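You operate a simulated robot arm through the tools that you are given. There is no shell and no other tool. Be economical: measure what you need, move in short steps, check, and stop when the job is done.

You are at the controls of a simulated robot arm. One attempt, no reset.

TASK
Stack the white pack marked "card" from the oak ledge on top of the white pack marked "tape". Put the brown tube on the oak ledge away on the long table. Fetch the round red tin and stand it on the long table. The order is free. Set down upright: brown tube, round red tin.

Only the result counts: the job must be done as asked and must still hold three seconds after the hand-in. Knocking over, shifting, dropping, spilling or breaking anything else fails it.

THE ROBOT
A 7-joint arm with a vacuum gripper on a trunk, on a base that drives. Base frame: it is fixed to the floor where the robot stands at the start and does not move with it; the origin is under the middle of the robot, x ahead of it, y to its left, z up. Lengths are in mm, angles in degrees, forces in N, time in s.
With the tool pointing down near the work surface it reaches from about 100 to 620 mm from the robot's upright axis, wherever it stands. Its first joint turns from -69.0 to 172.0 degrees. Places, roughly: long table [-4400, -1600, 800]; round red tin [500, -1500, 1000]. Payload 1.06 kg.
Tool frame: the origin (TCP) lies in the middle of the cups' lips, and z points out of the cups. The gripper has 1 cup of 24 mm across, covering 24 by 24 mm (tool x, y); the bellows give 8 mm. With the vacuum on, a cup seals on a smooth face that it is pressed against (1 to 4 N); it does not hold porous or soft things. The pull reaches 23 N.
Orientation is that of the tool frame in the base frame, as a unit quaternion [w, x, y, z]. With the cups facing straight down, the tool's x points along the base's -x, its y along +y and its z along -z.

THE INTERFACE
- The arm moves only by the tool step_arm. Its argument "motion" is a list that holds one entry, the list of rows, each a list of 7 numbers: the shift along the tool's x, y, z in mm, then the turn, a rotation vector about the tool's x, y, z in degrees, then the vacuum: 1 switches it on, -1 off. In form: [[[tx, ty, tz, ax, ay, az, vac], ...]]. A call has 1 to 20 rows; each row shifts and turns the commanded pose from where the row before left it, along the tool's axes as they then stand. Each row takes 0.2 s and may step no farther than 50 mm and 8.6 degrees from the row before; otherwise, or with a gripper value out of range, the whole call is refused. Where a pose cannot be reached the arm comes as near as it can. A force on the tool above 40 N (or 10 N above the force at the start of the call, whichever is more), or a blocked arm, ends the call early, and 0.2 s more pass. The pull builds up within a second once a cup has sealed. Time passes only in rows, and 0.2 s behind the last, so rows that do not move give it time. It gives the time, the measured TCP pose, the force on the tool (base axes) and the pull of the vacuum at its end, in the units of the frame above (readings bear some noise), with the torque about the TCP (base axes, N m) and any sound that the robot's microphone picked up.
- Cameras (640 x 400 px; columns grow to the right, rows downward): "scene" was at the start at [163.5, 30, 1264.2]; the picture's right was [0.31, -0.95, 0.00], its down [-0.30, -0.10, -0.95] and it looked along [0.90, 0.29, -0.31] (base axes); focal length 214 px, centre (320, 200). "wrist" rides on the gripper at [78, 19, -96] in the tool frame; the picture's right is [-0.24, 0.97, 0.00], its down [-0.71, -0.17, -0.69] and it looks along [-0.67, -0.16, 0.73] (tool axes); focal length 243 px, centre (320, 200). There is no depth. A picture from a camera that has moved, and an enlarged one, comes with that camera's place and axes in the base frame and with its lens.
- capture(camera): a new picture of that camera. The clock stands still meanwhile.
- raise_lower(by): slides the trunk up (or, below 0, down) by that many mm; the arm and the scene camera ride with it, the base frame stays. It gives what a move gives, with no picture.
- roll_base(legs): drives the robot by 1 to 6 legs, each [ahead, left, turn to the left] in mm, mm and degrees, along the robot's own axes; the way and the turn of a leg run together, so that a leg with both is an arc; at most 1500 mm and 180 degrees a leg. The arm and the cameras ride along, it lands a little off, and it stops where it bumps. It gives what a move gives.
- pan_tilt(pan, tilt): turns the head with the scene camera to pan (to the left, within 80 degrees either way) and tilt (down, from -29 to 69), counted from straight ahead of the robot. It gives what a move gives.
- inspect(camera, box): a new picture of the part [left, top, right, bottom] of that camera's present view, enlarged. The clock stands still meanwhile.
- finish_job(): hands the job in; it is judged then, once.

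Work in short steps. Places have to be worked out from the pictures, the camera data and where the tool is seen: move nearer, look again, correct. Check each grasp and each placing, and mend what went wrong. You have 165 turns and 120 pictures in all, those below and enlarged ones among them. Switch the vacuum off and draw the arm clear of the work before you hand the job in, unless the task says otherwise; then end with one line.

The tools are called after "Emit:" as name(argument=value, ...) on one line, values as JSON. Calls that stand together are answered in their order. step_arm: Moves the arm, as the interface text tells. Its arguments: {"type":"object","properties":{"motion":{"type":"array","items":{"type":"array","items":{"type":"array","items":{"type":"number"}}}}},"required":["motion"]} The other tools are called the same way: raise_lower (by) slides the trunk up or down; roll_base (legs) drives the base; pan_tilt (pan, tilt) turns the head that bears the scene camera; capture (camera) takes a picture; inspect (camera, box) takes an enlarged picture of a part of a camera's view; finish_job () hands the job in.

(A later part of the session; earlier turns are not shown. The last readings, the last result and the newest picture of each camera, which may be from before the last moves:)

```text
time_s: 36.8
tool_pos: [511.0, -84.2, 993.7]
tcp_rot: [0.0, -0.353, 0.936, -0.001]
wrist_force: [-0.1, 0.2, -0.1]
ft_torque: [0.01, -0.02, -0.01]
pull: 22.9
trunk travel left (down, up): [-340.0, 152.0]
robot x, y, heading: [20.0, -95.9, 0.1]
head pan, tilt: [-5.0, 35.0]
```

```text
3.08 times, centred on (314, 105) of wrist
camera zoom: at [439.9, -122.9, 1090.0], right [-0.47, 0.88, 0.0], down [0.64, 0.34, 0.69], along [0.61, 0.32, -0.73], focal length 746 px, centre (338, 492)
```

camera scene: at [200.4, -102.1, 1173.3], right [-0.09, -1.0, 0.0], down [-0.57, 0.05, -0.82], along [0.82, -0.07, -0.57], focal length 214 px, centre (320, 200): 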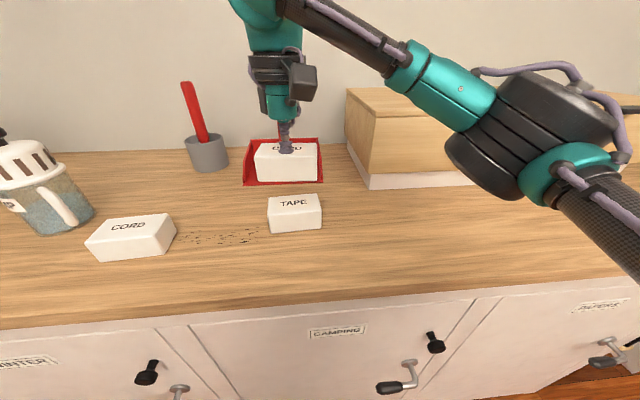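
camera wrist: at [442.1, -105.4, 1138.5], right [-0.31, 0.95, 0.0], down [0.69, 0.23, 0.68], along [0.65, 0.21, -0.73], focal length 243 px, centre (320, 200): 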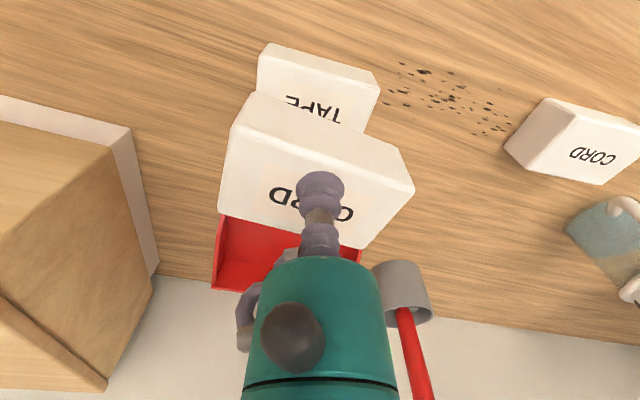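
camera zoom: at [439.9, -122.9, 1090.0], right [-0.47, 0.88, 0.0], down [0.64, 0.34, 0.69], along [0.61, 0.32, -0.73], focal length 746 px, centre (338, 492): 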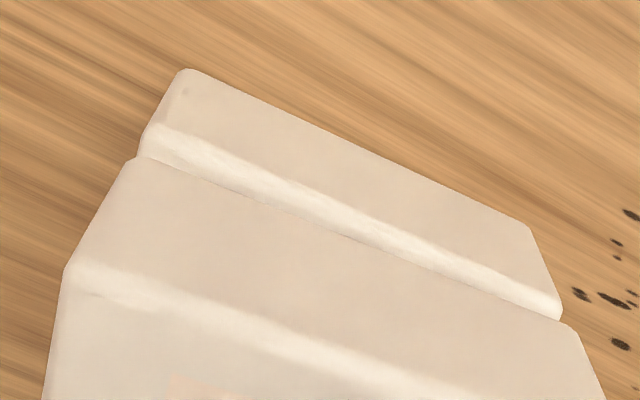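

Well aligned. Lower the last ~12 mm gently.

Emit:
step_arm(motion=[[[0, 0, 7, 0, 0, 0, 1], [0, 0, 3, 0, 0, 0, 1], [0, 0, 2, 0, 0, 0, 1]]])

Emit:
inspect(camera="scene", box=[230, 140, 358, 240])

```text
time_s: 37.6
tool_pos: [510.3, -84.6, 984.9]
tcp_rot: [0.002, -0.352, 0.936, 0.001]
wrist_force: [2.7, -1.0, 19.3]
ft_torque: [-0.05, -0.02, -0.03]
pull: 22.8
trunk travel left (down, up): [-340.0, 152.0]
robot x, y, heading: [16.7, -93.6, -0.4]
head pan, tilt: [-5.0, 35.0]
```

```text
4.00 times, centred on (294, 190) of scene
camera zoom: at [199.6, -101.9, 1173.6], right [-0.09, -1.0, 0.0], down [-0.57, 0.05, -0.82], along [0.82, -0.07, -0.57], focal length 858 px, centre (424, 240)
```

zoom: 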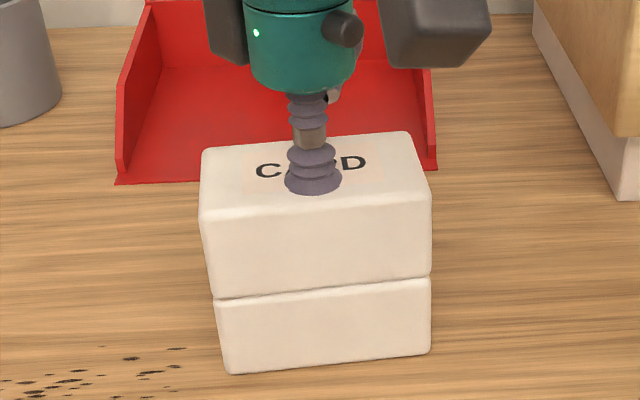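

Contact made (19 N, card rests on TAPE). Ease up 2 mm, release, wait, and lift away.

Emit:
step_arm(motion=[[[0, 0, -1.5, 0, 0, 0, -1], [0, 0, 0, 0, 0, 0, -1], [0, 0, 0, 0, 0, 0, -1], [0, 0, 0, 0, 0, 0, -1], [0, 0, 0, 0, 0, 0, -1], [0, 0, -5, 0, 0, 0, -1], [0, 0, -20, 0, 0, 0, -1], [0, 0, -40, 0, 0, 0, -1], [0, 0, -40, 0, 0, 0, -1]]])

Emit:
inspect(camera="scene", box=[230, 140, 358, 240])

```text
time_s: 39.6
tool_pos: [511.1, -83.6, 1089.1]
tcp_rot: [0.0, -0.353, 0.935, 0.0]
wrist_force: [0.2, -0.3, 0.8]
ft_torque: [-0.01, 0.02, 0.01]
pull: 0.0
trunk travel left (down, up): [-340.0, 152.0]
robot x, y, heading: [19.8, -93.2, 0.1]
head pan, tilt: [-5.0, 35.0]
```

```text
4.00 times, centred on (294, 190) of scene
camera zoom: at [200.2, -101.7, 1173.3], right [-0.09, -1.0, 0.0], down [-0.57, 0.05, -0.82], along [0.82, -0.07, -0.57], focal length 858 px, centre (424, 240)
```

zoom: 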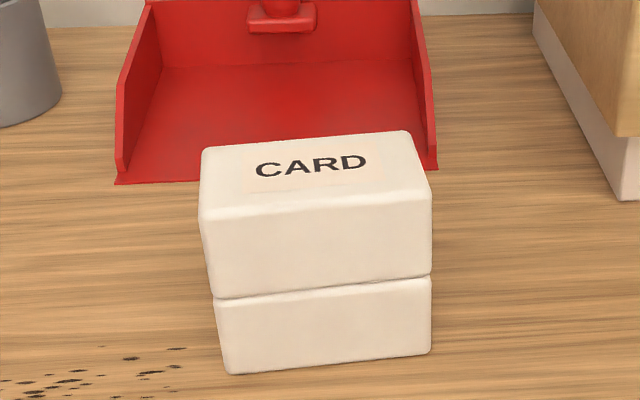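

Stack is good. Now raise and fold the arm back toward its start pose before driving to the red tin.

Emit:
step_arm(motion=[[[0, 0, -40, 0, 0, 0, -1], [13, 23, -35, 0, 0, 0, -1], [13, 23, -25, 0, 0, 0, -1], [20, 37, -10, 0, 0, 0, -1], [20, 37, 0, 0, 0, 0, -1], [20, 37, 0, 0, 0, 0, -1], [20, 37, 0, 0, 0, 0, -1], [20, 37, 0, 0, 0, 0, -1], [0, 0, 0, 0, 0, 8, -1], [0, 0, 0, 0, 0, 8, -1], [0, 0, 0, 0, 0, 8, -1], [0, 0, 0, 0, 0, 8, -1], [0, 0, 0, 0, 0, 8, -1]]])

Emit:
pan_tilt(pan=-70, tilt=15)

Emit:
capture(camera="scene")

```text
time_s: 41.2
tool_pos: [300.7, -8.7, 1201.6]
tcp_rot: [0.0, -0.347, 0.938, 0.004]
wrist_force: [11.2, -1.6, 5.1]
ft_torque: [-0.13, 1.43, 0.52]
pull: 0.1
trunk travel left (down, up): [-340.0, 152.0]
robot x, y, heading: [20.1, -93.0, -0.4]
head pan, tilt: [-5.0, 35.0]
stopped in row 8: the force on the tool passed its limit (the readings are from after the stop); the commanded pose is now the measured one
```

```text
time_s: 42.6
tool_pos: [299.7, -9.0, 1200.1]
tcp_rot: [-0.001, -0.347, 0.938, 0.003]
wrist_force: [-0.6, 0.2, -0.2]
ft_torque: [-0.04, -0.03, -0.01]
pull: 0.1
trunk travel left (down, up): [-340.0, 152.0]
robot x, y, heading: [19.5, -97.5, 0.2]
head pan, tilt: [-70.0, 15.0]
```

```text
77 pictures are left
camera scene: at [144.5, -181.7, 1205.2], right [-0.94, -0.34, 0.0], down [-0.09, 0.24, -0.97], along [0.33, -0.91, -0.26], focal length 214 px, centre (320, 200)
```

scene: 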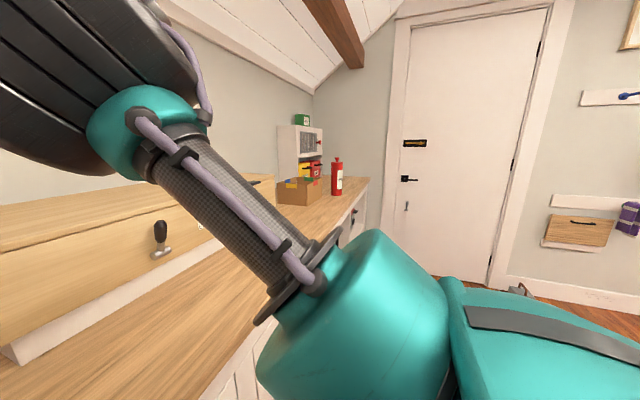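

The fold nudged the head, so I stop folding there. Tin appears near [478,-1391], top ≈1115. Drive right 1150 mm and look.

Emit:
step_arm(motion=[[[-15, 5, 0, 0, 0, 0, -1]]])

Emit:
roll_base(legs=[[-30, 0, 0], [0, -1150, 0]])

Emit:
pan_tilt(pan=-15, tilt=25)

Emit:
capture(camera="scene")

Emit:
capture(camera="wrist")

```text
time_s: 43.0
tool_pos: [308.5, 6.7, 1201.4]
tcp_rot: [-0.001, -0.349, 0.937, 0.004]
wrist_force: [1.2, 0.3, -0.7]
ft_torque: [0.0, -0.02, 0.04]
pull: 0.1
trunk travel left (down, up): [-340.0, 152.0]
robot x, y, heading: [19.4, -96.6, -0.2]
head pan, tilt: [-70.0, 15.0]
```

```text
time_s: 49.3
tool_pos: [281.6, -1141.4, 1201.3]
tcp_rot: [0.0, -0.354, 0.935, 0.004]
wrist_force: [0.0, 0.0, 0.9]
ft_torque: [-0.02, 0.01, 0.0]
pull: 0.0
trunk travel left (down, up): [-340.0, 152.0]
robot x, y, heading: [-9.8, -1248.2, 0.6]
head pan, tilt: [-70.0, 15.0]
```

```text
time_s: 50.5
tool_pos: [279.9, -1142.2, 1201.3]
tcp_rot: [0.0, -0.353, 0.936, 0.003]
wrist_force: [0.1, -0.1, -0.9]
ft_torque: [0.0, 0.0, 0.01]
pull: 0.0
trunk travel left (down, up): [-340.0, 152.0]
robot x, y, heading: [-9.1, -1246.5, 0.5]
head pan, tilt: [-15.0, 25.0]
```

```text
76 pictures are left
camera scene: at [176.0, -1267.2, 1189.0], right [-0.25, -0.97, 0.0], down [-0.41, 0.11, -0.91], along [0.88, -0.23, -0.42], focal length 214 px, centre (320, 200)
```

scene: 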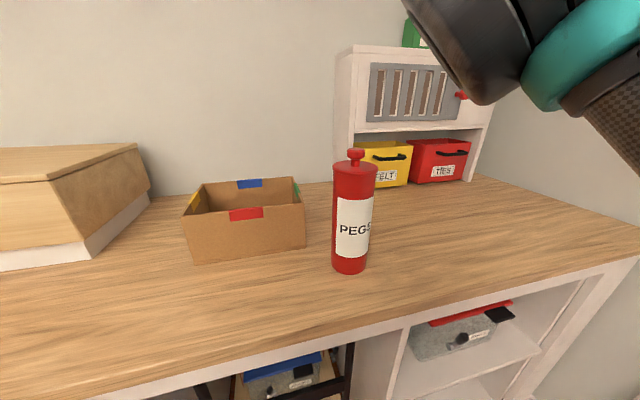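

```text
75 pictures are left
camera wrist: at [210.8, -1180.0, 1296.5], right [-0.47, 0.88, 0.01], down [0.65, 0.33, 0.68], along [0.6, 0.32, -0.73], focal length 243 px, centre (320, 200)
```

wrist: 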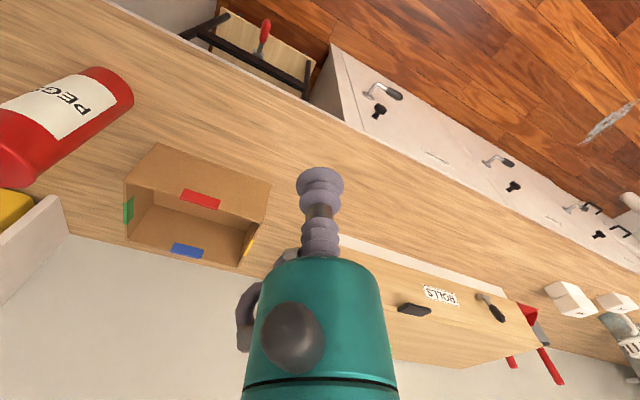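

Zoom in on the tin lid and knob.

Emit:
inspect(camera="scene", box=[307, 140, 403, 200])

Emit:
inspect(camera="scene", box=[290, 220, 418, 300])

```text
6.67 times, centred on (355, 170) of scene
camera zoom: at [176.0, -1267.2, 1189.0], right [-0.25, -0.97, 0.0], down [-0.41, 0.11, -0.91], along [0.88, -0.23, -0.42], focal length 1430 px, centre (87, 400)
```

zoom: 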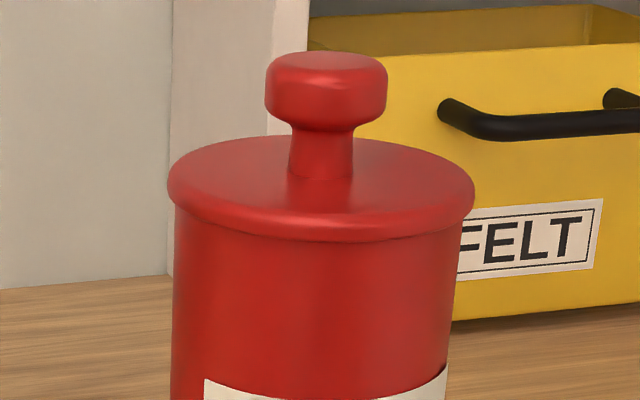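

```text
5.00 times, centred on (354, 260) of scene
camera zoom: at [176.0, -1267.2, 1189.0], right [-0.25, -0.97, 0.0], down [-0.41, 0.11, -0.91], along [0.88, -0.23, -0.42], focal length 1072 px, centre (150, -100)
```

zoom: 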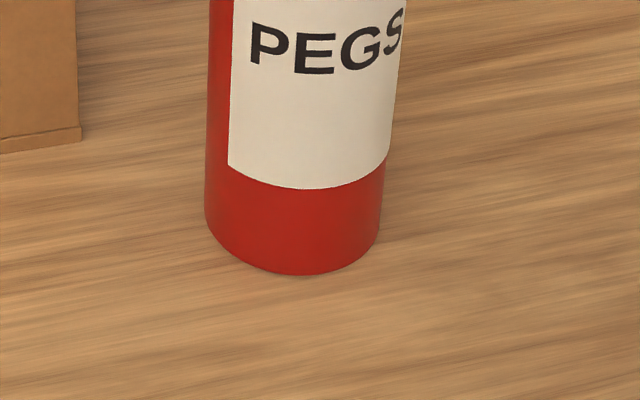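

Tin axis ≈[474,-1401], knob top z≈1122, knob ≈27 mm wide. Reposition the base so the tin is well in reach, then bring the tool above the knob.

Emit:
roll_base(legs=[[75, -125, 0]])

Emit:
capture(camera="scene")

```text
time_s: 51.9
tool_pos: [356.4, -1264.2, 1200.9]
tcp_rot: [0.0, -0.354, 0.935, 0.004]
wrist_force: [-0.2, -0.5, 0.0]
ft_torque: [-0.02, 0.03, 0.0]
pull: 0.1
trunk travel left (down, up): [-340.0, 152.0]
robot x, y, heading: [74.7, -1366.9, 0.3]
head pan, tilt: [-15.0, 25.0]
```

```text
72 pictures are left
camera scene: at [251.9, -1390.5, 1188.9], right [-0.25, -0.97, 0.0], down [-0.41, 0.11, -0.91], along [0.88, -0.23, -0.42], focal length 214 px, centre (320, 200)
```

scene: 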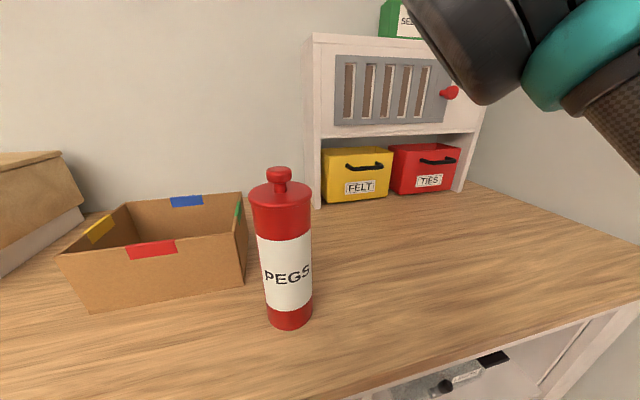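

Knob confirmed ≈[474,-1403]. Move over it at z≈1165.

Emit:
step_arm(motion=[[[1, -36.5, -5, 0, 0, 0, -1], [1, -36.5, 0, 0, 0, 0, -1], [1, -36.5, 0, 0, 0, 0, -1], [1, -36.5, 5, 0, 0, 0, -1], [0, -36, 10, 0, 0, 0, -1], [0, 0, 22, 0, 0, 0, -1]]])

Emit:
capture(camera="scene")

Emit:
capture(camera="wrist")

```text
time_s: 53.3
tool_pos: [473.5, -1403.6, 1167.4]
tcp_rot: [0.0, -0.353, 0.936, 0.004]
wrist_force: [0.2, -0.6, 0.4]
ft_torque: [-0.02, 0.01, -0.04]
pull: 0.2
trunk travel left (down, up): [-340.0, 152.0]
robot x, y, heading: [72.1, -1365.2, 0.6]
head pan, tilt: [-15.0, 25.0]
```

```text
71 pictures are left
camera scene: at [251.7, -1390.1, 1189.0], right [-0.25, -0.97, 0.0], down [-0.41, 0.11, -0.91], along [0.88, -0.23, -0.42], focal length 214 px, centre (320, 200)
```

scene: 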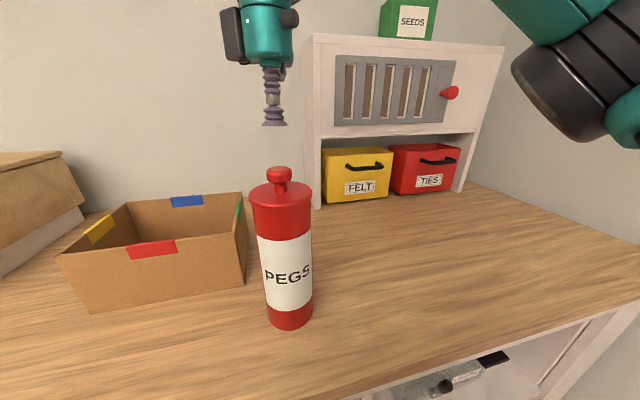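

```text
70 pictures are left
camera wrist: at [404.1, -1442.2, 1263.3], right [-0.47, 0.88, 0.01], down [0.65, 0.34, 0.69], along [0.6, 0.32, -0.73], focal length 243 px, centre (320, 200)
```

wrist: 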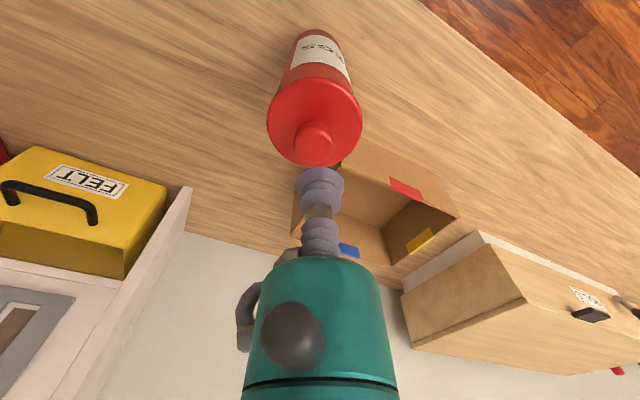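

Projection matches within about 1 px. Descend to ~10 mm above the knob and check closely.

Emit:
step_arm(motion=[[[0, 0, 20, 0, 0, 0, -1], [0, 0, 15, 0, 0, 0, -1]]])

Emit:
inspect(camera="scene", box=[232, 140, 328, 200])

Emit:
inspect(camera="wrist", box=[270, 130, 366, 190])

```text
time_s: 53.9
tool_pos: [473.5, -1404.4, 1133.4]
tcp_rot: [-0.001, -0.353, 0.935, 0.004]
wrist_force: [0.6, 0.1, -0.2]
ft_torque: [0.0, 0.0, 0.01]
pull: 0.0
trunk travel left (down, up): [-340.0, 152.0]
robot x, y, heading: [71.1, -1368.8, 0.5]
head pan, tilt: [-15.0, 25.0]
```

```text
6.67 times, centred on (280, 170) of scene
camera zoom: at [251.7, -1390.0, 1189.0], right [-0.25, -0.97, 0.0], down [-0.41, 0.11, -0.91], along [0.88, -0.23, -0.42], focal length 1430 px, centre (587, 400)
```

zoom: 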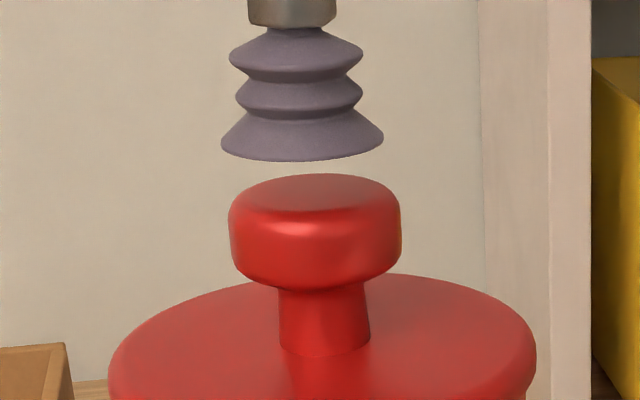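

```text
6.67 times, centred on (318, 160) of wrist
camera zoom: at [403.3, -1441.5, 1228.1], right [-0.47, 0.88, 0.01], down [0.65, 0.33, 0.69], along [0.6, 0.32, -0.73], focal length 1618 px, centre (333, 467)
```

zoom: 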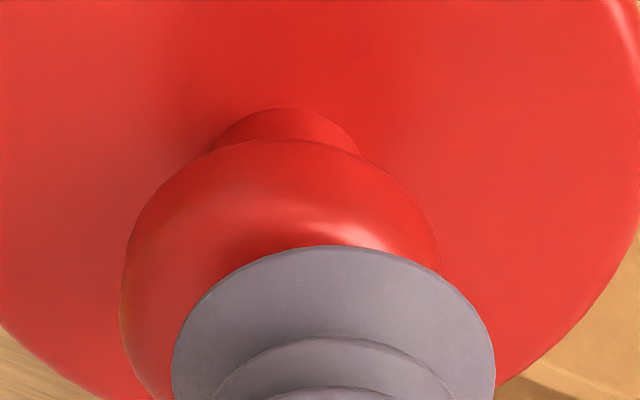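

The wrist view shows the knob ~4 mm off, the scene ~1 mm; combining: knob is at about (+4.6,-2.2) from the cup. Correct and look again.

Emit:
step_arm(motion=[[[-2, -4.7, 4, 0, 0, 0, -1]]])

Emit:
inspect(camera="scene", box=[232, 140, 328, 200])

Emit:
inspect(camera="wrist", box=[270, 130, 366, 190])

```text
time_s: 54.3
tool_pos: [478.3, -1405.1, 1128.4]
tcp_rot: [0.001, -0.354, 0.935, 0.003]
wrist_force: [0.0, 0.8, 1.3]
ft_torque: [-0.04, -0.03, 0.02]
pull: 0.0
trunk travel left (down, up): [-340.0, 152.0]
robot x, y, heading: [67.8, -1367.6, 0.7]
head pan, tilt: [-15.0, 25.0]
```

```text
6.67 times, centred on (280, 170) of scene
camera zoom: at [251.7, -1390.0, 1189.0], right [-0.25, -0.97, 0.0], down [-0.41, 0.11, -0.91], along [0.88, -0.23, -0.42], focal length 1430 px, centre (587, 400)
```

zoom: 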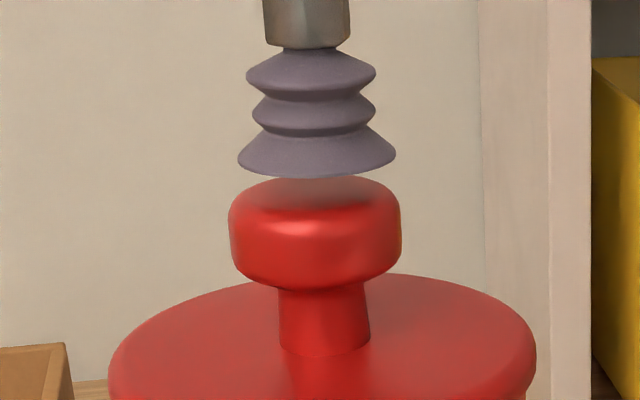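

```text
6.67 times, centred on (318, 160) of wrist
camera zoom: at [408.1, -1443.9, 1224.0], right [-0.47, 0.88, 0.01], down [0.65, 0.33, 0.69], along [0.6, 0.32, -0.73], focal length 1618 px, centre (333, 467)
```

zoom: 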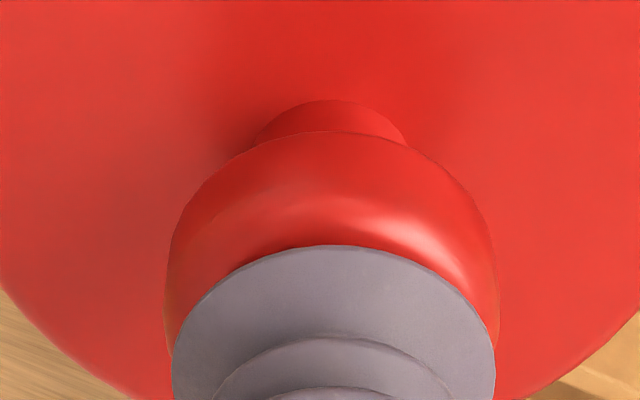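

Aligned to under 1 mm. Vacuum on and press gently.

Emit:
step_arm(motion=[[[-0.5, -0.4, 4, 0, 0, 0, 1], [0, 0, 2, 0, 0, 0, 1], [0, 0, 2, 0, 0, 0, 1], [0, 0, 0, 0, 0, 0, 1], [0, 0, 0, 0, 0, 0, 1]]])

```text
time_s: 55.5
tool_pos: [477.9, -1405.1, 1121.2]
tcp_rot: [0.001, -0.353, 0.936, 0.004]
wrist_force: [-0.2, -0.7, 14.7]
ft_torque: [-0.06, -0.03, -0.05]
pull: 22.8
trunk travel left (down, up): [-340.0, 152.0]
robot x, y, heading: [70.8, -1370.3, 0.4]
head pan, tilt: [-15.0, 25.0]
```

Sealed (22.8 N). Lift slowly and check that the whole tin comes.

Emit:
step_arm(motion=[[[0, 0, -5, 0, 0, 0, 1], [0, 0, -10, 0, 0, 0, 1], [0, 0, -15, 0, 0, 0, 1], [0, 0, -15, 0, 0, 0, 1]]])

Emit:
capture(camera="scene")

```text
time_s: 56.5
tool_pos: [479.0, -1405.5, 1164.8]
tcp_rot: [-0.001, -0.354, 0.935, 0.002]
wrist_force: [-0.5, -0.5, -3.1]
ft_torque: [-0.03, 0.02, 0.01]
pull: 23.1
trunk travel left (down, up): [-340.0, 152.0]
robot x, y, heading: [68.7, -1366.8, 0.3]
head pan, tilt: [-15.0, 25.0]
```

```text
65 pictures are left
camera scene: at [251.7, -1390.0, 1189.0], right [-0.25, -0.97, 0.0], down [-0.41, 0.11, -0.91], along [0.88, -0.23, -0.42], focal length 214 px, centre (320, 200)
```

scene: 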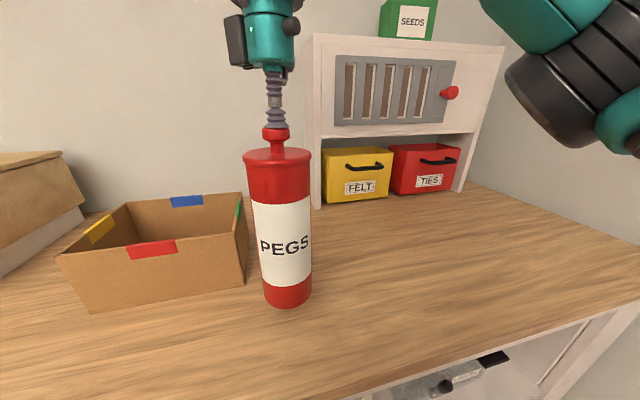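

The whole tin is held. Lift a bit more, roll back from the counter, and look around behind for the long table.

Emit:
step_arm(motion=[[[0, 0, -15, 0, 0, 0, 1], [0, 0, -15, 0, 0, 0, 1]]])

Emit:
roll_base(legs=[[-500, 0, 0], [0, 0, 90]])

Emit:
pan_tilt(pan=78, tilt=15)

Emit:
capture(camera="scene")

```text
time_s: 57.1
tool_pos: [479.4, -1406.1, 1195.4]
tcp_rot: [-0.001, -0.353, 0.936, 0.004]
wrist_force: [0.2, -0.9, -4.0]
ft_torque: [0.03, 0.02, -0.01]
pull: 23.2
trunk travel left (down, up): [-340.0, 152.0]
robot x, y, heading: [67.2, -1369.7, 0.9]
head pan, tilt: [-15.0, 25.0]
```

```text
time_s: 63.9
tool_pos: [-401.4, -963.7, 1194.8]
tcp_rot: [0.004, 0.914, -0.407, -0.003]
wrist_force: [0.3, -0.5, -4.1]
ft_torque: [0.0, 0.01, 0.0]
pull: 23.2
trunk travel left (down, up): [-340.0, 152.0]
robot x, y, heading: [-437.0, -1377.0, 91.1]
head pan, tilt: [-15.0, 25.0]
```

```text
time_s: 65.6
tool_pos: [-402.5, -965.8, 1195.6]
tcp_rot: [0.002, 0.913, -0.407, -0.003]
wrist_force: [-0.3, 0.1, -3.5]
ft_torque: [-0.02, -0.02, 0.02]
pull: 23.2
trunk travel left (down, up): [-340.0, 152.0]
robot x, y, heading: [-433.3, -1370.9, 91.3]
head pan, tilt: [78.0, 15.0]
```

```text
64 pictures are left
camera scene: at [-526.9, -1263.2, 1205.2], right [0.19, 0.98, 0.0], down [0.25, -0.05, -0.97], along [-0.95, 0.18, -0.26], focal length 214 px, centre (320, 200)
```

scene: 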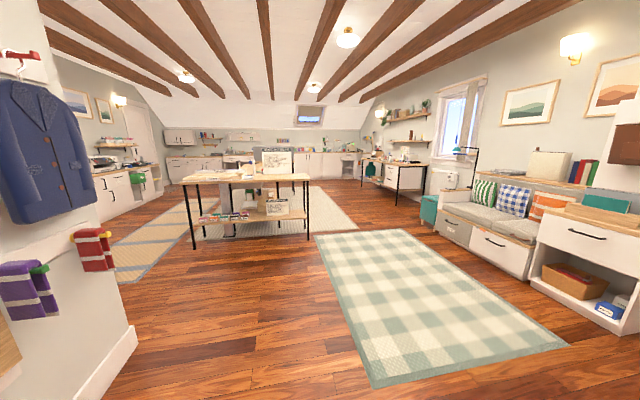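

The long table with black legs is ahead-left of this view; zoom.

Emit:
inspect(camera="scene", box=[160, 130, 352, 250])

```text
3.33 times, centred on (256, 190) of scene
camera zoom: at [-526.9, -1263.2, 1205.2], right [0.19, 0.98, 0.0], down [0.25, -0.05, -0.97], along [-0.95, 0.18, -0.26], focal length 715 px, centre (533, 233)
```

zoom: 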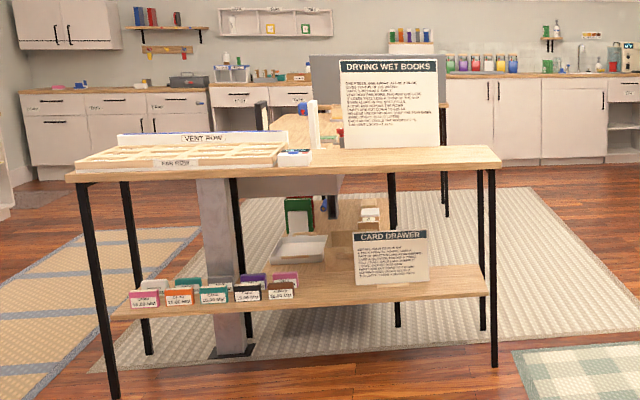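

The table's near edge is at x≈-3020, y −2290…−910, height ≈ 790. Turn to face it and drive closer.

Emit:
roll_base(legs=[[0, 0, 89], [1300, 0, 0]])

Emit:
pan_tilt(pan=15, tilt=18)

Emit:
capture(camera="scene")

```text
time_s: 75.9
tool_pos: [-2150.3, -1342.0, 1195.7]
tcp_rot: [0.003, 0.937, 0.35, 0.0]
wrist_force: [0.1, 0.4, -3.8]
ft_torque: [0.0, 0.02, 0.0]
pull: 23.0
trunk travel left (down, up): [-340.0, 152.0]
robot x, y, heading: [-1737.1, -1379.3, -180.0]
head pan, tilt: [78.0, 15.0]
```

```text
time_s: 77.3
tool_pos: [-2150.8, -1341.4, 1195.0]
tcp_rot: [0.004, 0.937, 0.35, 0.0]
wrist_force: [-0.1, -0.7, -4.6]
ft_torque: [-0.01, -0.02, 0.03]
pull: 23.7
trunk travel left (down, up): [-340.0, 152.0]
robot x, y, heading: [-1740.4, -1384.3, -180.1]
head pan, tilt: [15.0, 18.0]
```

```text
62 pictures are left
camera scene: at [-1921.8, -1405.0, 1200.3], right [-0.26, 0.97, 0.0], down [0.3, 0.08, -0.95], along [-0.92, -0.25, -0.31], focal length 214 px, centre (320, 200)
```

scene: 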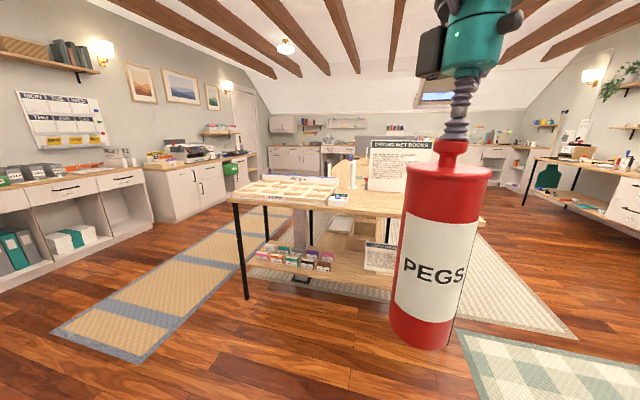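

I need a higher view of the table top to choose a spot: raise the trunk 100 and look from there.

Emit:
raise_lower(by=100)

Emit:
roll_base(legs=[[450, 0, 0]])

Emit:
pan_tilt(pan=20, tilt=25)

Emit:
capture(camera="scene")

```text
time_s: 78.6
tool_pos: [-2149.1, -1341.2, 1294.3]
tcp_rot: [0.004, 0.937, 0.35, 0.002]
wrist_force: [-0.2, 0.6, -3.1]
ft_torque: [0.0, -0.01, 0.0]
pull: 23.3
trunk travel left (down, up): [-440.0, 52.0]
robot x, y, heading: [-1737.9, -1382.7, -179.9]
head pan, tilt: [15.0, 18.0]
```

```text
time_s: 81.3
tool_pos: [-2600.9, -1343.0, 1295.3]
tcp_rot: [0.004, 0.936, 0.351, 0.0]
wrist_force: [-0.9, 0.0, -3.5]
ft_torque: [-0.01, -0.04, 0.02]
pull: 22.9
trunk travel left (down, up): [-440.0, 52.0]
robot x, y, heading: [-2191.7, -1382.9, -179.6]
head pan, tilt: [15.0, 18.0]
```

```text
time_s: 82.0
tool_pos: [-2600.9, -1343.3, 1294.7]
tcp_rot: [0.003, 0.937, 0.35, 0.001]
wrist_force: [0.4, 0.1, -2.7]
ft_torque: [-0.01, 0.01, 0.01]
pull: 23.0
trunk travel left (down, up): [-440.0, 52.0]
robot x, y, heading: [-2186.9, -1385.1, -179.8]
head pan, tilt: [20.0, 25.0]
```

```text
61 pictures are left
camera scene: at [-2327.6, -1413.5, 1300.2], right [-0.34, 0.94, 0.0], down [0.4, 0.15, -0.91], along [-0.85, -0.31, -0.42], focal length 214 px, centre (320, 200)
```

scene: 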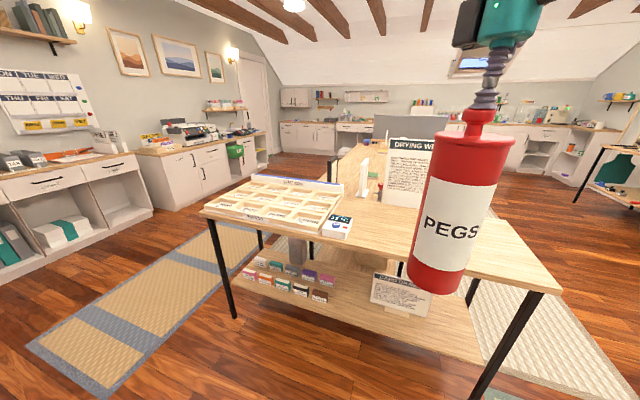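

The near piece (x≈-3040, wide −2340…−910) seems to be a separate cross-piece; the long table runs beyond it around y −1950…−1250, centred near [-4400,-1600]. I'll go round on its right side (open floor) and look at it from there.

Emit:
roll_base(legs=[[0, -950, 0], [1000, 0, 0]])

Emit:
pan_tilt(pan=45, tilt=20)

Emit:
capture(camera="scene")

```text
time_s: 91.7
tool_pos: [-3592.6, -379.7, 1294.5]
tcp_rot: [0.003, 0.94, 0.342, 0.001]
wrist_force: [-0.5, -0.3, -4.0]
ft_torque: [0.0, -0.02, 0.03]
pull: 23.1
trunk travel left (down, up): [-440.0, 52.0]
robot x, y, heading: [-3186.8, -425.4, 179.0]
head pan, tilt: [20.0, 25.0]
```

```text
time_s: 92.6
tool_pos: [-3592.2, -380.1, 1296.1]
tcp_rot: [0.003, 0.939, 0.343, 0.0]
wrist_force: [-0.5, 0.2, -3.7]
ft_torque: [0.0, -0.03, -0.01]
pull: 22.5
trunk travel left (down, up): [-440.0, 52.0]
robot x, y, heading: [-3180.7, -431.5, 179.0]
head pan, tilt: [45.0, 20.0]
```

```text
60 pictures are left
camera scene: at [-3301.3, -489.4, 1308.3], right [-0.7, 0.72, 0.0], down [0.25, 0.24, -0.94], along [-0.67, -0.65, -0.34], focal length 214 px, centre (320, 200)
```

scene: 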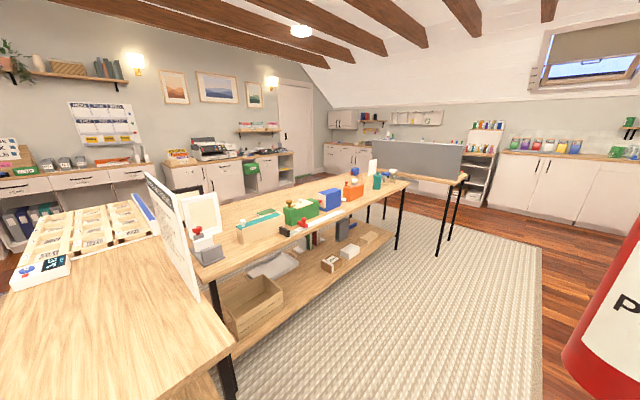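

The middle long table is clear now, with items along this side. Move along it and look at it straight on.

Emit:
roll_base(legs=[[1150, 0, 0], [0, 0, 90]])

Emit:
pan_tilt(pan=10, tilt=25)

Emit:
capture(camera="scene")

Emit:
pan_tilt(pan=45, tilt=25)

Emit:
capture(camera="scene")

```text
time_s: 102.3
tool_pos: [-4394.9, -806.8, 1294.6]
tcp_rot: [0.003, 0.435, 0.901, 0.002]
wrist_force: [-0.5, -0.2, -3.2]
ft_torque: [-0.01, 0.0, 0.02]
pull: 23.2
trunk travel left (down, up): [-440.0, 52.0]
robot x, y, heading: [-4338.9, -400.2, -92.5]
head pan, tilt: [45.0, 20.0]
```

```text
time_s: 103.3
tool_pos: [-4395.7, -806.6, 1294.3]
tcp_rot: [0.002, 0.435, 0.901, 0.003]
wrist_force: [-0.6, 0.9, -3.5]
ft_torque: [0.01, 0.04, 0.0]
pull: 23.7
trunk travel left (down, up): [-440.0, 52.0]
robot x, y, heading: [-4336.8, -395.9, -92.4]
head pan, tilt: [10.0, 25.0]
```

```text
59 pictures are left
camera scene: at [-4326.4, -541.1, 1300.2], right [-0.99, -0.13, 0.0], down [-0.06, 0.42, -0.91], along [0.12, -0.9, -0.42], focal length 214 px, centre (320, 200)
```

scene: 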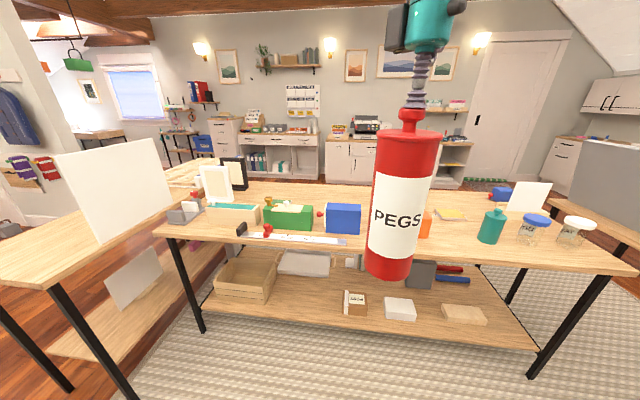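

```text
time_s: 104.3
tool_pos: [-4395.0, -806.8, 1294.9]
tcp_rot: [0.002, 0.435, 0.9, 0.003]
wrist_force: [1.1, 0.5, -3.9]
ft_torque: [0.02, 0.02, 0.0]
pull: 23.0
trunk travel left (down, up): [-440.0, 52.0]
robot x, y, heading: [-4337.8, -397.5, -92.4]
head pan, tilt: [45.0, 25.0]
```

```text
58 pictures are left
camera scene: at [-4276.3, -517.7, 1300.2], right [-0.74, -0.68, 0.0], down [-0.29, 0.31, -0.91], along [0.61, -0.67, -0.42], focal length 214 px, centre (320, 200)
```

scene: 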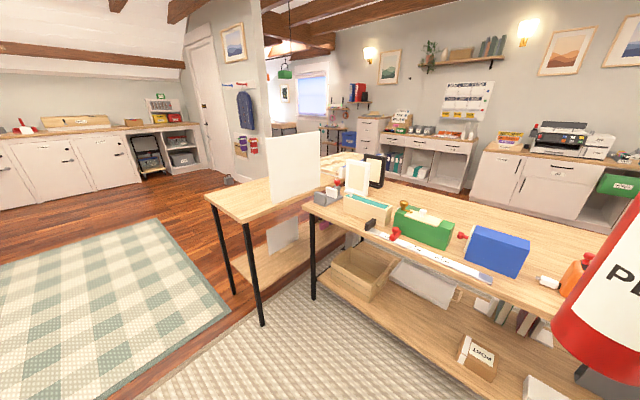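

Long table: x −3550…−5270, y −1190…−1950, top ≈795. The tin hides the middle, so I move along to the right and look back.

Emit:
roll_base(legs=[[0, -450, 2]])

Emit:
pan_tilt(pan=28, tilt=32)

Emit:
capture(camera="scene")

Emit:
pan_tilt(pan=-45, tilt=32)

Emit:
capture(camera="scene")

```text
time_s: 107.0
tool_pos: [-4832.5, -797.0, 1294.7]
tcp_rot: [0.002, 0.417, 0.909, 0.003]
wrist_force: [1.4, 0.0, -3.1]
ft_torque: [0.03, 0.01, -0.01]
pull: 22.4
trunk travel left (down, up): [-440.0, 52.0]
robot x, y, heading: [-4791.6, -390.2, -90.3]
head pan, tilt: [45.0, 25.0]
```

```text
time_s: 107.8
tool_pos: [-4831.5, -798.2, 1295.3]
tcp_rot: [0.002, 0.418, 0.909, 0.003]
wrist_force: [-0.9, 0.4, -3.9]
ft_torque: [-0.01, 0.01, 0.0]
pull: 23.0
trunk travel left (down, up): [-440.0, 52.0]
robot x, y, heading: [-4786.8, -387.2, -90.2]
head pan, tilt: [28.0, 32.0]
```

```text
57 pictures are left
camera scene: at [-4747.5, -518.5, 1289.1], right [-0.88, -0.47, 0.0], down [-0.25, 0.47, -0.85], along [0.4, -0.75, -0.53], focal length 214 px, centre (320, 200)
```

scene: 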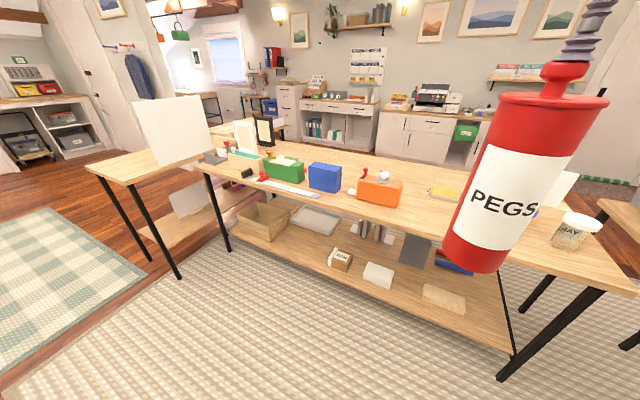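

```text
time_s: 109.3
tool_pos: [-4832.0, -798.6, 1295.0]
tcp_rot: [0.003, 0.418, 0.909, 0.003]
wrist_force: [-0.5, -0.4, -2.9]
ft_torque: [0.0, 0.03, 0.05]
pull: 22.6
trunk travel left (down, up): [-440.0, 52.0]
robot x, y, heading: [-4788.0, -387.3, -90.0]
head pan, tilt: [-45.0, 32.0]
```

```text
56 pictures are left
camera scene: at [-4852.8, -502.4, 1289.1], right [-0.7, 0.71, 0.0], down [0.38, 0.37, -0.85], along [-0.6, -0.6, -0.53], focal length 214 px, centre (320, 200)
```

scene: 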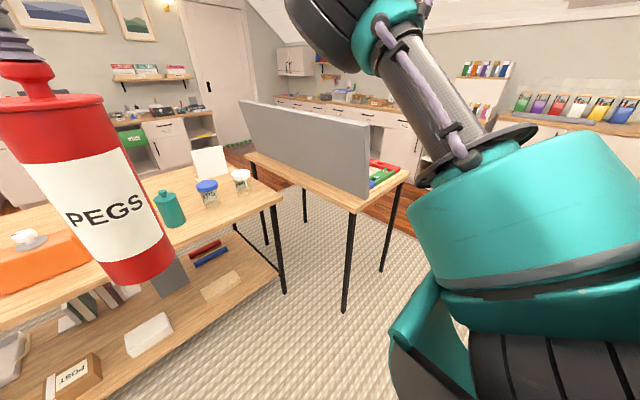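

Free gap on the front between the orange box (x≈-4703) and teal bottle (x≈-4904): target [-4787,-1290]. Drive in so the tin hangs over it, then check by both cameras.

Emit:
roll_base(legs=[[480, 45, 0]])

Emit:
pan_tilt(pan=0, tilt=48)

Emit:
capture(camera="scene")

Emit:
capture(camera="wrist")

```text
time_s: 112.1
tool_pos: [-4787.2, -1279.6, 1294.9]
tcp_rot: [0.001, 0.418, 0.909, 0.004]
wrist_force: [-0.3, -0.3, -2.3]
ft_torque: [0.03, 0.02, 0.01]
pull: 23.4
trunk travel left (down, up): [-440.0, 52.0]
robot x, y, heading: [-4744.0, -866.3, -90.0]
head pan, tilt: [-45.0, 32.0]
```

```text
time_s: 113.3
tool_pos: [-4787.7, -1278.5, 1294.6]
tcp_rot: [0.002, 0.417, 0.909, 0.002]
wrist_force: [-0.1, -0.4, -4.0]
ft_torque: [0.01, 0.01, 0.02]
pull: 23.0
trunk travel left (down, up): [-440.0, 52.0]
robot x, y, heading: [-4745.7, -869.7, -90.2]
head pan, tilt: [0.0, 48.0]
```

```text
55 pictures are left
camera scene: at [-4745.9, -998.7, 1265.4], right [-1.0, 0.0, 0.0], down [0.0, 0.74, -0.67], along [0.0, -0.67, -0.74], focal length 214 px, centre (320, 200)
```

scene: 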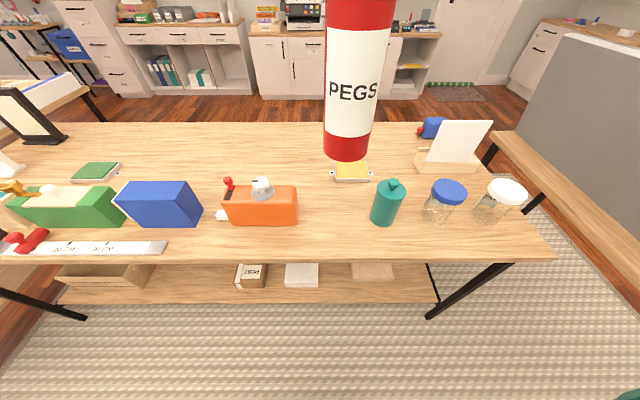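

```text
54 pictures are left
camera wrist: at [-4824.3, -1207.9, 1390.6], right [0.89, 0.46, 0.01], down [0.33, -0.65, 0.68], along [0.32, -0.61, -0.73], focal length 243 px, centre (320, 200)
```

wrist: 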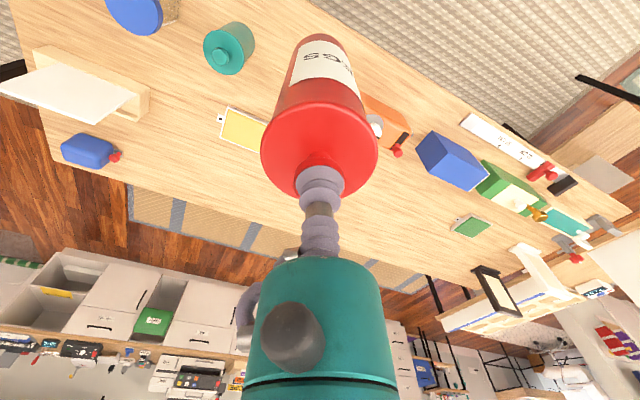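

The gap is clear: centre ≈[-4785,-1330]. Drive 47 mm ahead, then lower the trunk 230 keeping the arm as is.

Emit:
roll_base(legs=[[48, 0, 0]])

Emit:
raise_lower(by=-220)

Emit:
pan_tilt(pan=0, tilt=35)

Emit:
capture(camera="scene")

```text
time_s: 114.2
tool_pos: [-4787.3, -1328.1, 1294.9]
tcp_rot: [0.001, 0.417, 0.909, 0.003]
wrist_force: [-0.5, -0.1, -4.0]
ft_torque: [0.01, -0.04, -0.02]
pull: 23.3
trunk travel left (down, up): [-440.0, 52.0]
robot x, y, heading: [-4745.4, -917.5, -90.3]
head pan, tilt: [0.0, 48.0]
```

```text
time_s: 116.5
tool_pos: [-4788.1, -1325.7, 1075.6]
tcp_rot: [0.002, 0.417, 0.909, 0.004]
wrist_force: [0.2, -0.2, -2.8]
ft_torque: [-0.01, 0.03, 0.0]
pull: 22.7
trunk travel left (down, up): [-220.0, 272.0]
robot x, y, heading: [-4745.9, -917.3, -90.2]
head pan, tilt: [0.0, 48.0]
```

```text
time_s: 117.3
tool_pos: [-4788.2, -1326.8, 1074.1]
tcp_rot: [0.003, 0.417, 0.909, 0.003]
wrist_force: [0.3, 0.4, -3.5]
ft_torque: [0.01, 0.04, 0.03]
pull: 23.3
trunk travel left (down, up): [-220.0, 272.0]
robot x, y, heading: [-4741.7, -913.1, -90.2]
head pan, tilt: [0.0, 35.0]
```

```text
53 pictures are left
camera scene: at [-4746.3, -1124.0, 1055.1], right [-1.0, 0.0, 0.0], down [0.0, 0.57, -0.82], along [0.0, -0.82, -0.57], focal length 214 px, centre (320, 200)
```

scene: 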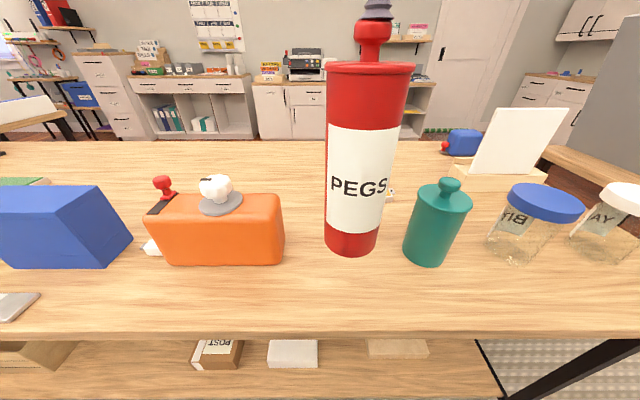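

Good position with clearance on both sides. Descend 45 mm with the arm, then creep.

Emit:
step_arm(motion=[[[0, 0, 15, 0, 0, 0, 1], [0, 0, 15, 0, 0, 0, 1], [0, 0, 12, 0, 0, 0, 1], [0, 0, 3, 0, 0, 0, 1], [0, 0, 0, 0, 0, 0, 1]]])

Emit:
inspect(camera="scene", box=[270, 180, 470, 305])

```text
time_s: 118.5
tool_pos: [-4788.0, -1324.0, 1029.3]
tcp_rot: [0.001, 0.417, 0.909, 0.003]
wrist_force: [0.4, 0.5, -3.7]
ft_torque: [-0.02, -0.01, 0.0]
pull: 23.1
trunk travel left (down, up): [-220.0, 272.0]
robot x, y, heading: [-4747.7, -912.6, -90.2]
head pan, tilt: [0.0, 35.0]
```

```text
3.20 times, centred on (370, 242) of scene
camera zoom: at [-4746.3, -1124.0, 1055.2], right [-1.0, 0.0, 0.0], down [0.0, 0.57, -0.82], along [0.0, -0.82, -0.57], focal length 686 px, centre (160, 64)
```

zoom: 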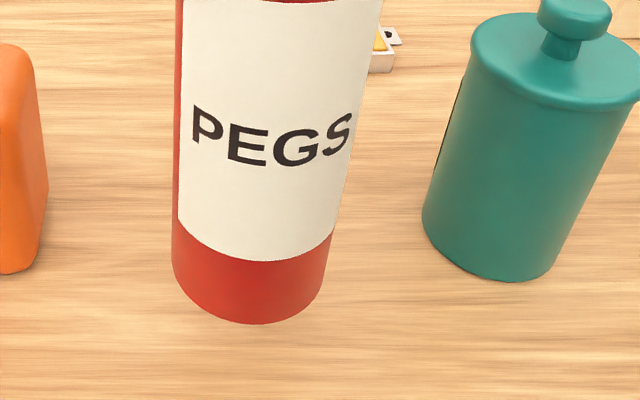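

Not yet in contact; creep 3 mm steps.

Emit:
step_arm(motion=[[[0, 0, 3, 0, 0, 0, 1], [0, 0, 3, 0, 0, 0, 1], [0, 0, 2, 0, 0, 0, 1], [0, 0, 0, 0, 0, 0, 1]]])

```text
time_s: 119.5
tool_pos: [-4787.4, -1327.0, 1021.6]
tcp_rot: [0.001, 0.417, 0.909, 0.003]
wrist_force: [-0.6, 0.5, -3.7]
ft_torque: [-0.02, 0.02, 0.03]
pull: 23.6
trunk travel left (down, up): [-220.0, 272.0]
robot x, y, heading: [-4749.0, -916.9, -90.1]
head pan, tilt: [0.0, 35.0]
```

No contact yet; continue creeping.

Emit:
step_arm(motion=[[[0, 0, 3, 0, 0, 0, 1], [0, 0, 2, 0, 0, 0, 1], [0, 0, 0, 0, 0, 0, 1]]])

Emit:
step_arm(motion=[[[0, 0, 2, 0, 0, 0, 1], [0, 0, 2, 0, 0, 0, 1], [0, 0, 0, 0, 0, 0, 1]]])

Emit:
inspect(camera="scene", box=[270, 180, 470, 305])

```text
time_s: 120.3
tool_pos: [-4787.4, -1325.7, 1017.2]
tcp_rot: [0.002, 0.417, 0.909, 0.002]
wrist_force: [1.1, -0.4, -2.3]
ft_torque: [0.01, 0.01, -0.04]
pull: 23.3
trunk travel left (down, up): [-220.0, 272.0]
robot x, y, heading: [-4746.8, -915.9, -90.2]
head pan, tilt: [0.0, 35.0]
```

```text
time_s: 121.1
tool_pos: [-4788.6, -1325.0, 1013.7]
tcp_rot: [0.001, 0.418, 0.909, 0.003]
wrist_force: [0.3, -0.1, -3.3]
ft_torque: [-0.01, 0.0, 0.04]
pull: 23.1
trunk travel left (down, up): [-220.0, 272.0]
robot x, y, heading: [-4744.3, -916.3, -90.1]
head pan, tilt: [0.0, 35.0]
```

```text
3.20 times, centred on (370, 242) of scene
camera zoom: at [-4746.3, -1124.0, 1055.1], right [-1.0, 0.0, 0.0], down [0.0, 0.57, -0.82], along [0.0, -0.82, -0.57], focal length 686 px, centre (160, 64)
```

zoom: 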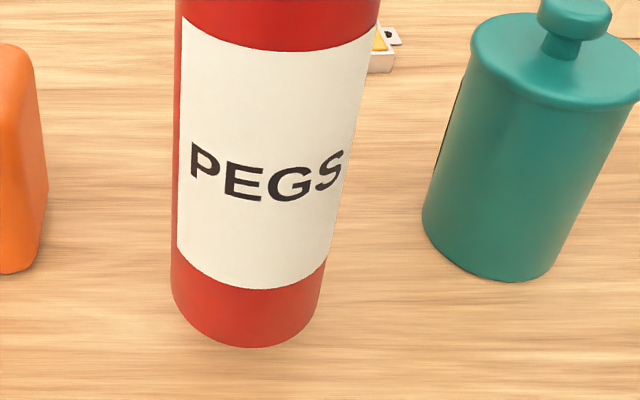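

Keep creeping until the weight comes off.

Emit:
step_arm(motion=[[[0, 0, 3, 0, 0, 0, 1], [0, 0, 2, 0, 0, 0, 1], [0, 0, 0, 0, 0, 0, 1]]])

Emit:
step_arm(motion=[[[0, 0, 3, 0, 0, 0, 1], [0, 0, 2, 0, 0, 0, 1], [0, 0, 0, 0, 0, 0, 1]]])

Emit:
step_arm(motion=[[[0, 0, 3, 0, 0, 0, 1], [0, 0, 2, 0, 0, 0, 1], [0, 0, 0, 0, 0, 0, 1]]])

```text
time_s: 121.9
tool_pos: [-4789.4, -1326.2, 1008.7]
tcp_rot: [0.002, 0.417, 0.909, 0.003]
wrist_force: [-0.3, 0.2, -3.0]
ft_torque: [-0.01, -0.01, -0.01]
pull: 23.2
trunk travel left (down, up): [-220.0, 272.0]
robot x, y, heading: [-4744.8, -914.9, -90.2]
head pan, tilt: [0.0, 35.0]
```

```text
time_s: 122.7
tool_pos: [-4788.4, -1325.9, 1002.8]
tcp_rot: [0.003, 0.418, 0.909, 0.004]
wrist_force: [-0.9, 0.5, -2.8]
ft_torque: [0.01, 0.01, -0.02]
pull: 22.9
trunk travel left (down, up): [-220.0, 272.0]
robot x, y, heading: [-4747.4, -917.7, -90.0]
head pan, tilt: [0.0, 35.0]
```

```text
time_s: 123.5
tool_pos: [-4787.7, -1326.1, 998.8]
tcp_rot: [0.002, 0.417, 0.909, 0.003]
wrist_force: [0.2, 0.8, -3.7]
ft_torque: [-0.01, 0.03, -0.02]
pull: 23.1
trunk travel left (down, up): [-220.0, 272.0]
robot x, y, heading: [-4745.3, -916.6, -90.3]
head pan, tilt: [0.0, 35.0]
```

Still hanging; my two-view estimate gives a table top near 765 (contact at TCP ≈985). Continue.

Emit:
step_arm(motion=[[[0, 0, 3, 0, 0, 0, 1], [0, 0, 2, 0, 0, 0, 1], [0, 0, 0, 0, 0, 0, 1]]])

Emit:
step_arm(motion=[[[0, 0, 3, 0, 0, 0, 1], [0, 0, 2, 0, 0, 0, 1], [0, 0, 0, 0, 0, 0, 1]]])

Emit:
step_arm(motion=[[[0, 0, 2, 0, 0, 0, 1], [0, 0, 2, 0, 0, 0, 1], [0, 0, 0, 0, 0, 0, 1]]])

Emit:
inspect(camera="scene", box=[270, 180, 470, 305])

```text
time_s: 124.3
tool_pos: [-4786.6, -1326.7, 993.1]
tcp_rot: [0.002, 0.417, 0.909, 0.003]
wrist_force: [-1.0, 0.3, -2.9]
ft_torque: [0.02, 0.08, 0.0]
pull: 23.3
trunk travel left (down, up): [-220.0, 272.0]
robot x, y, heading: [-4743.6, -914.5, -90.2]
head pan, tilt: [0.0, 35.0]
```

```text
time_s: 125.1
tool_pos: [-4787.5, -1325.9, 987.5]
tcp_rot: [0.001, 0.416, 0.909, 0.003]
wrist_force: [-0.6, 0.0, -2.6]
ft_torque: [0.01, 0.02, -0.03]
pull: 23.2
trunk travel left (down, up): [-220.0, 272.0]
robot x, y, heading: [-4746.6, -914.8, -90.3]
head pan, tilt: [0.0, 35.0]
```

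```text
time_s: 125.9
tool_pos: [-4787.4, -1325.1, 983.9]
tcp_rot: [0.002, 0.417, 0.909, 0.002]
wrist_force: [-0.1, 0.0, -2.9]
ft_torque: [-0.01, 0.04, 0.01]
pull: 23.1
trunk travel left (down, up): [-220.0, 272.0]
robot x, y, heading: [-4745.2, -916.8, -90.3]
head pan, tilt: [0.0, 35.0]
```

```text
3.20 times, centred on (370, 242) of scene
camera zoom: at [-4746.3, -1124.0, 1055.1], right [-1.0, 0.0, 0.0], down [0.0, 0.57, -0.82], along [0.0, -0.82, -0.57], focal length 686 px, centre (160, 64)
```

zoom: 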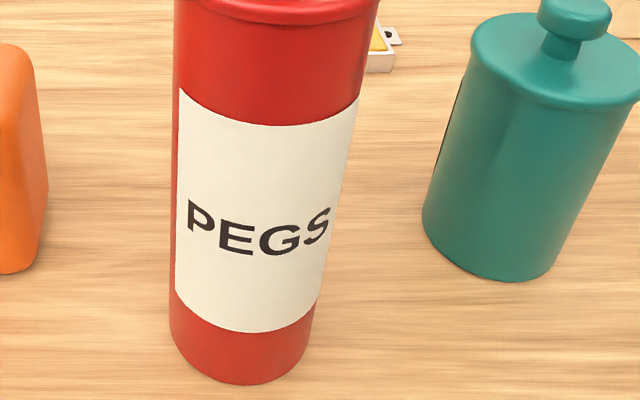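

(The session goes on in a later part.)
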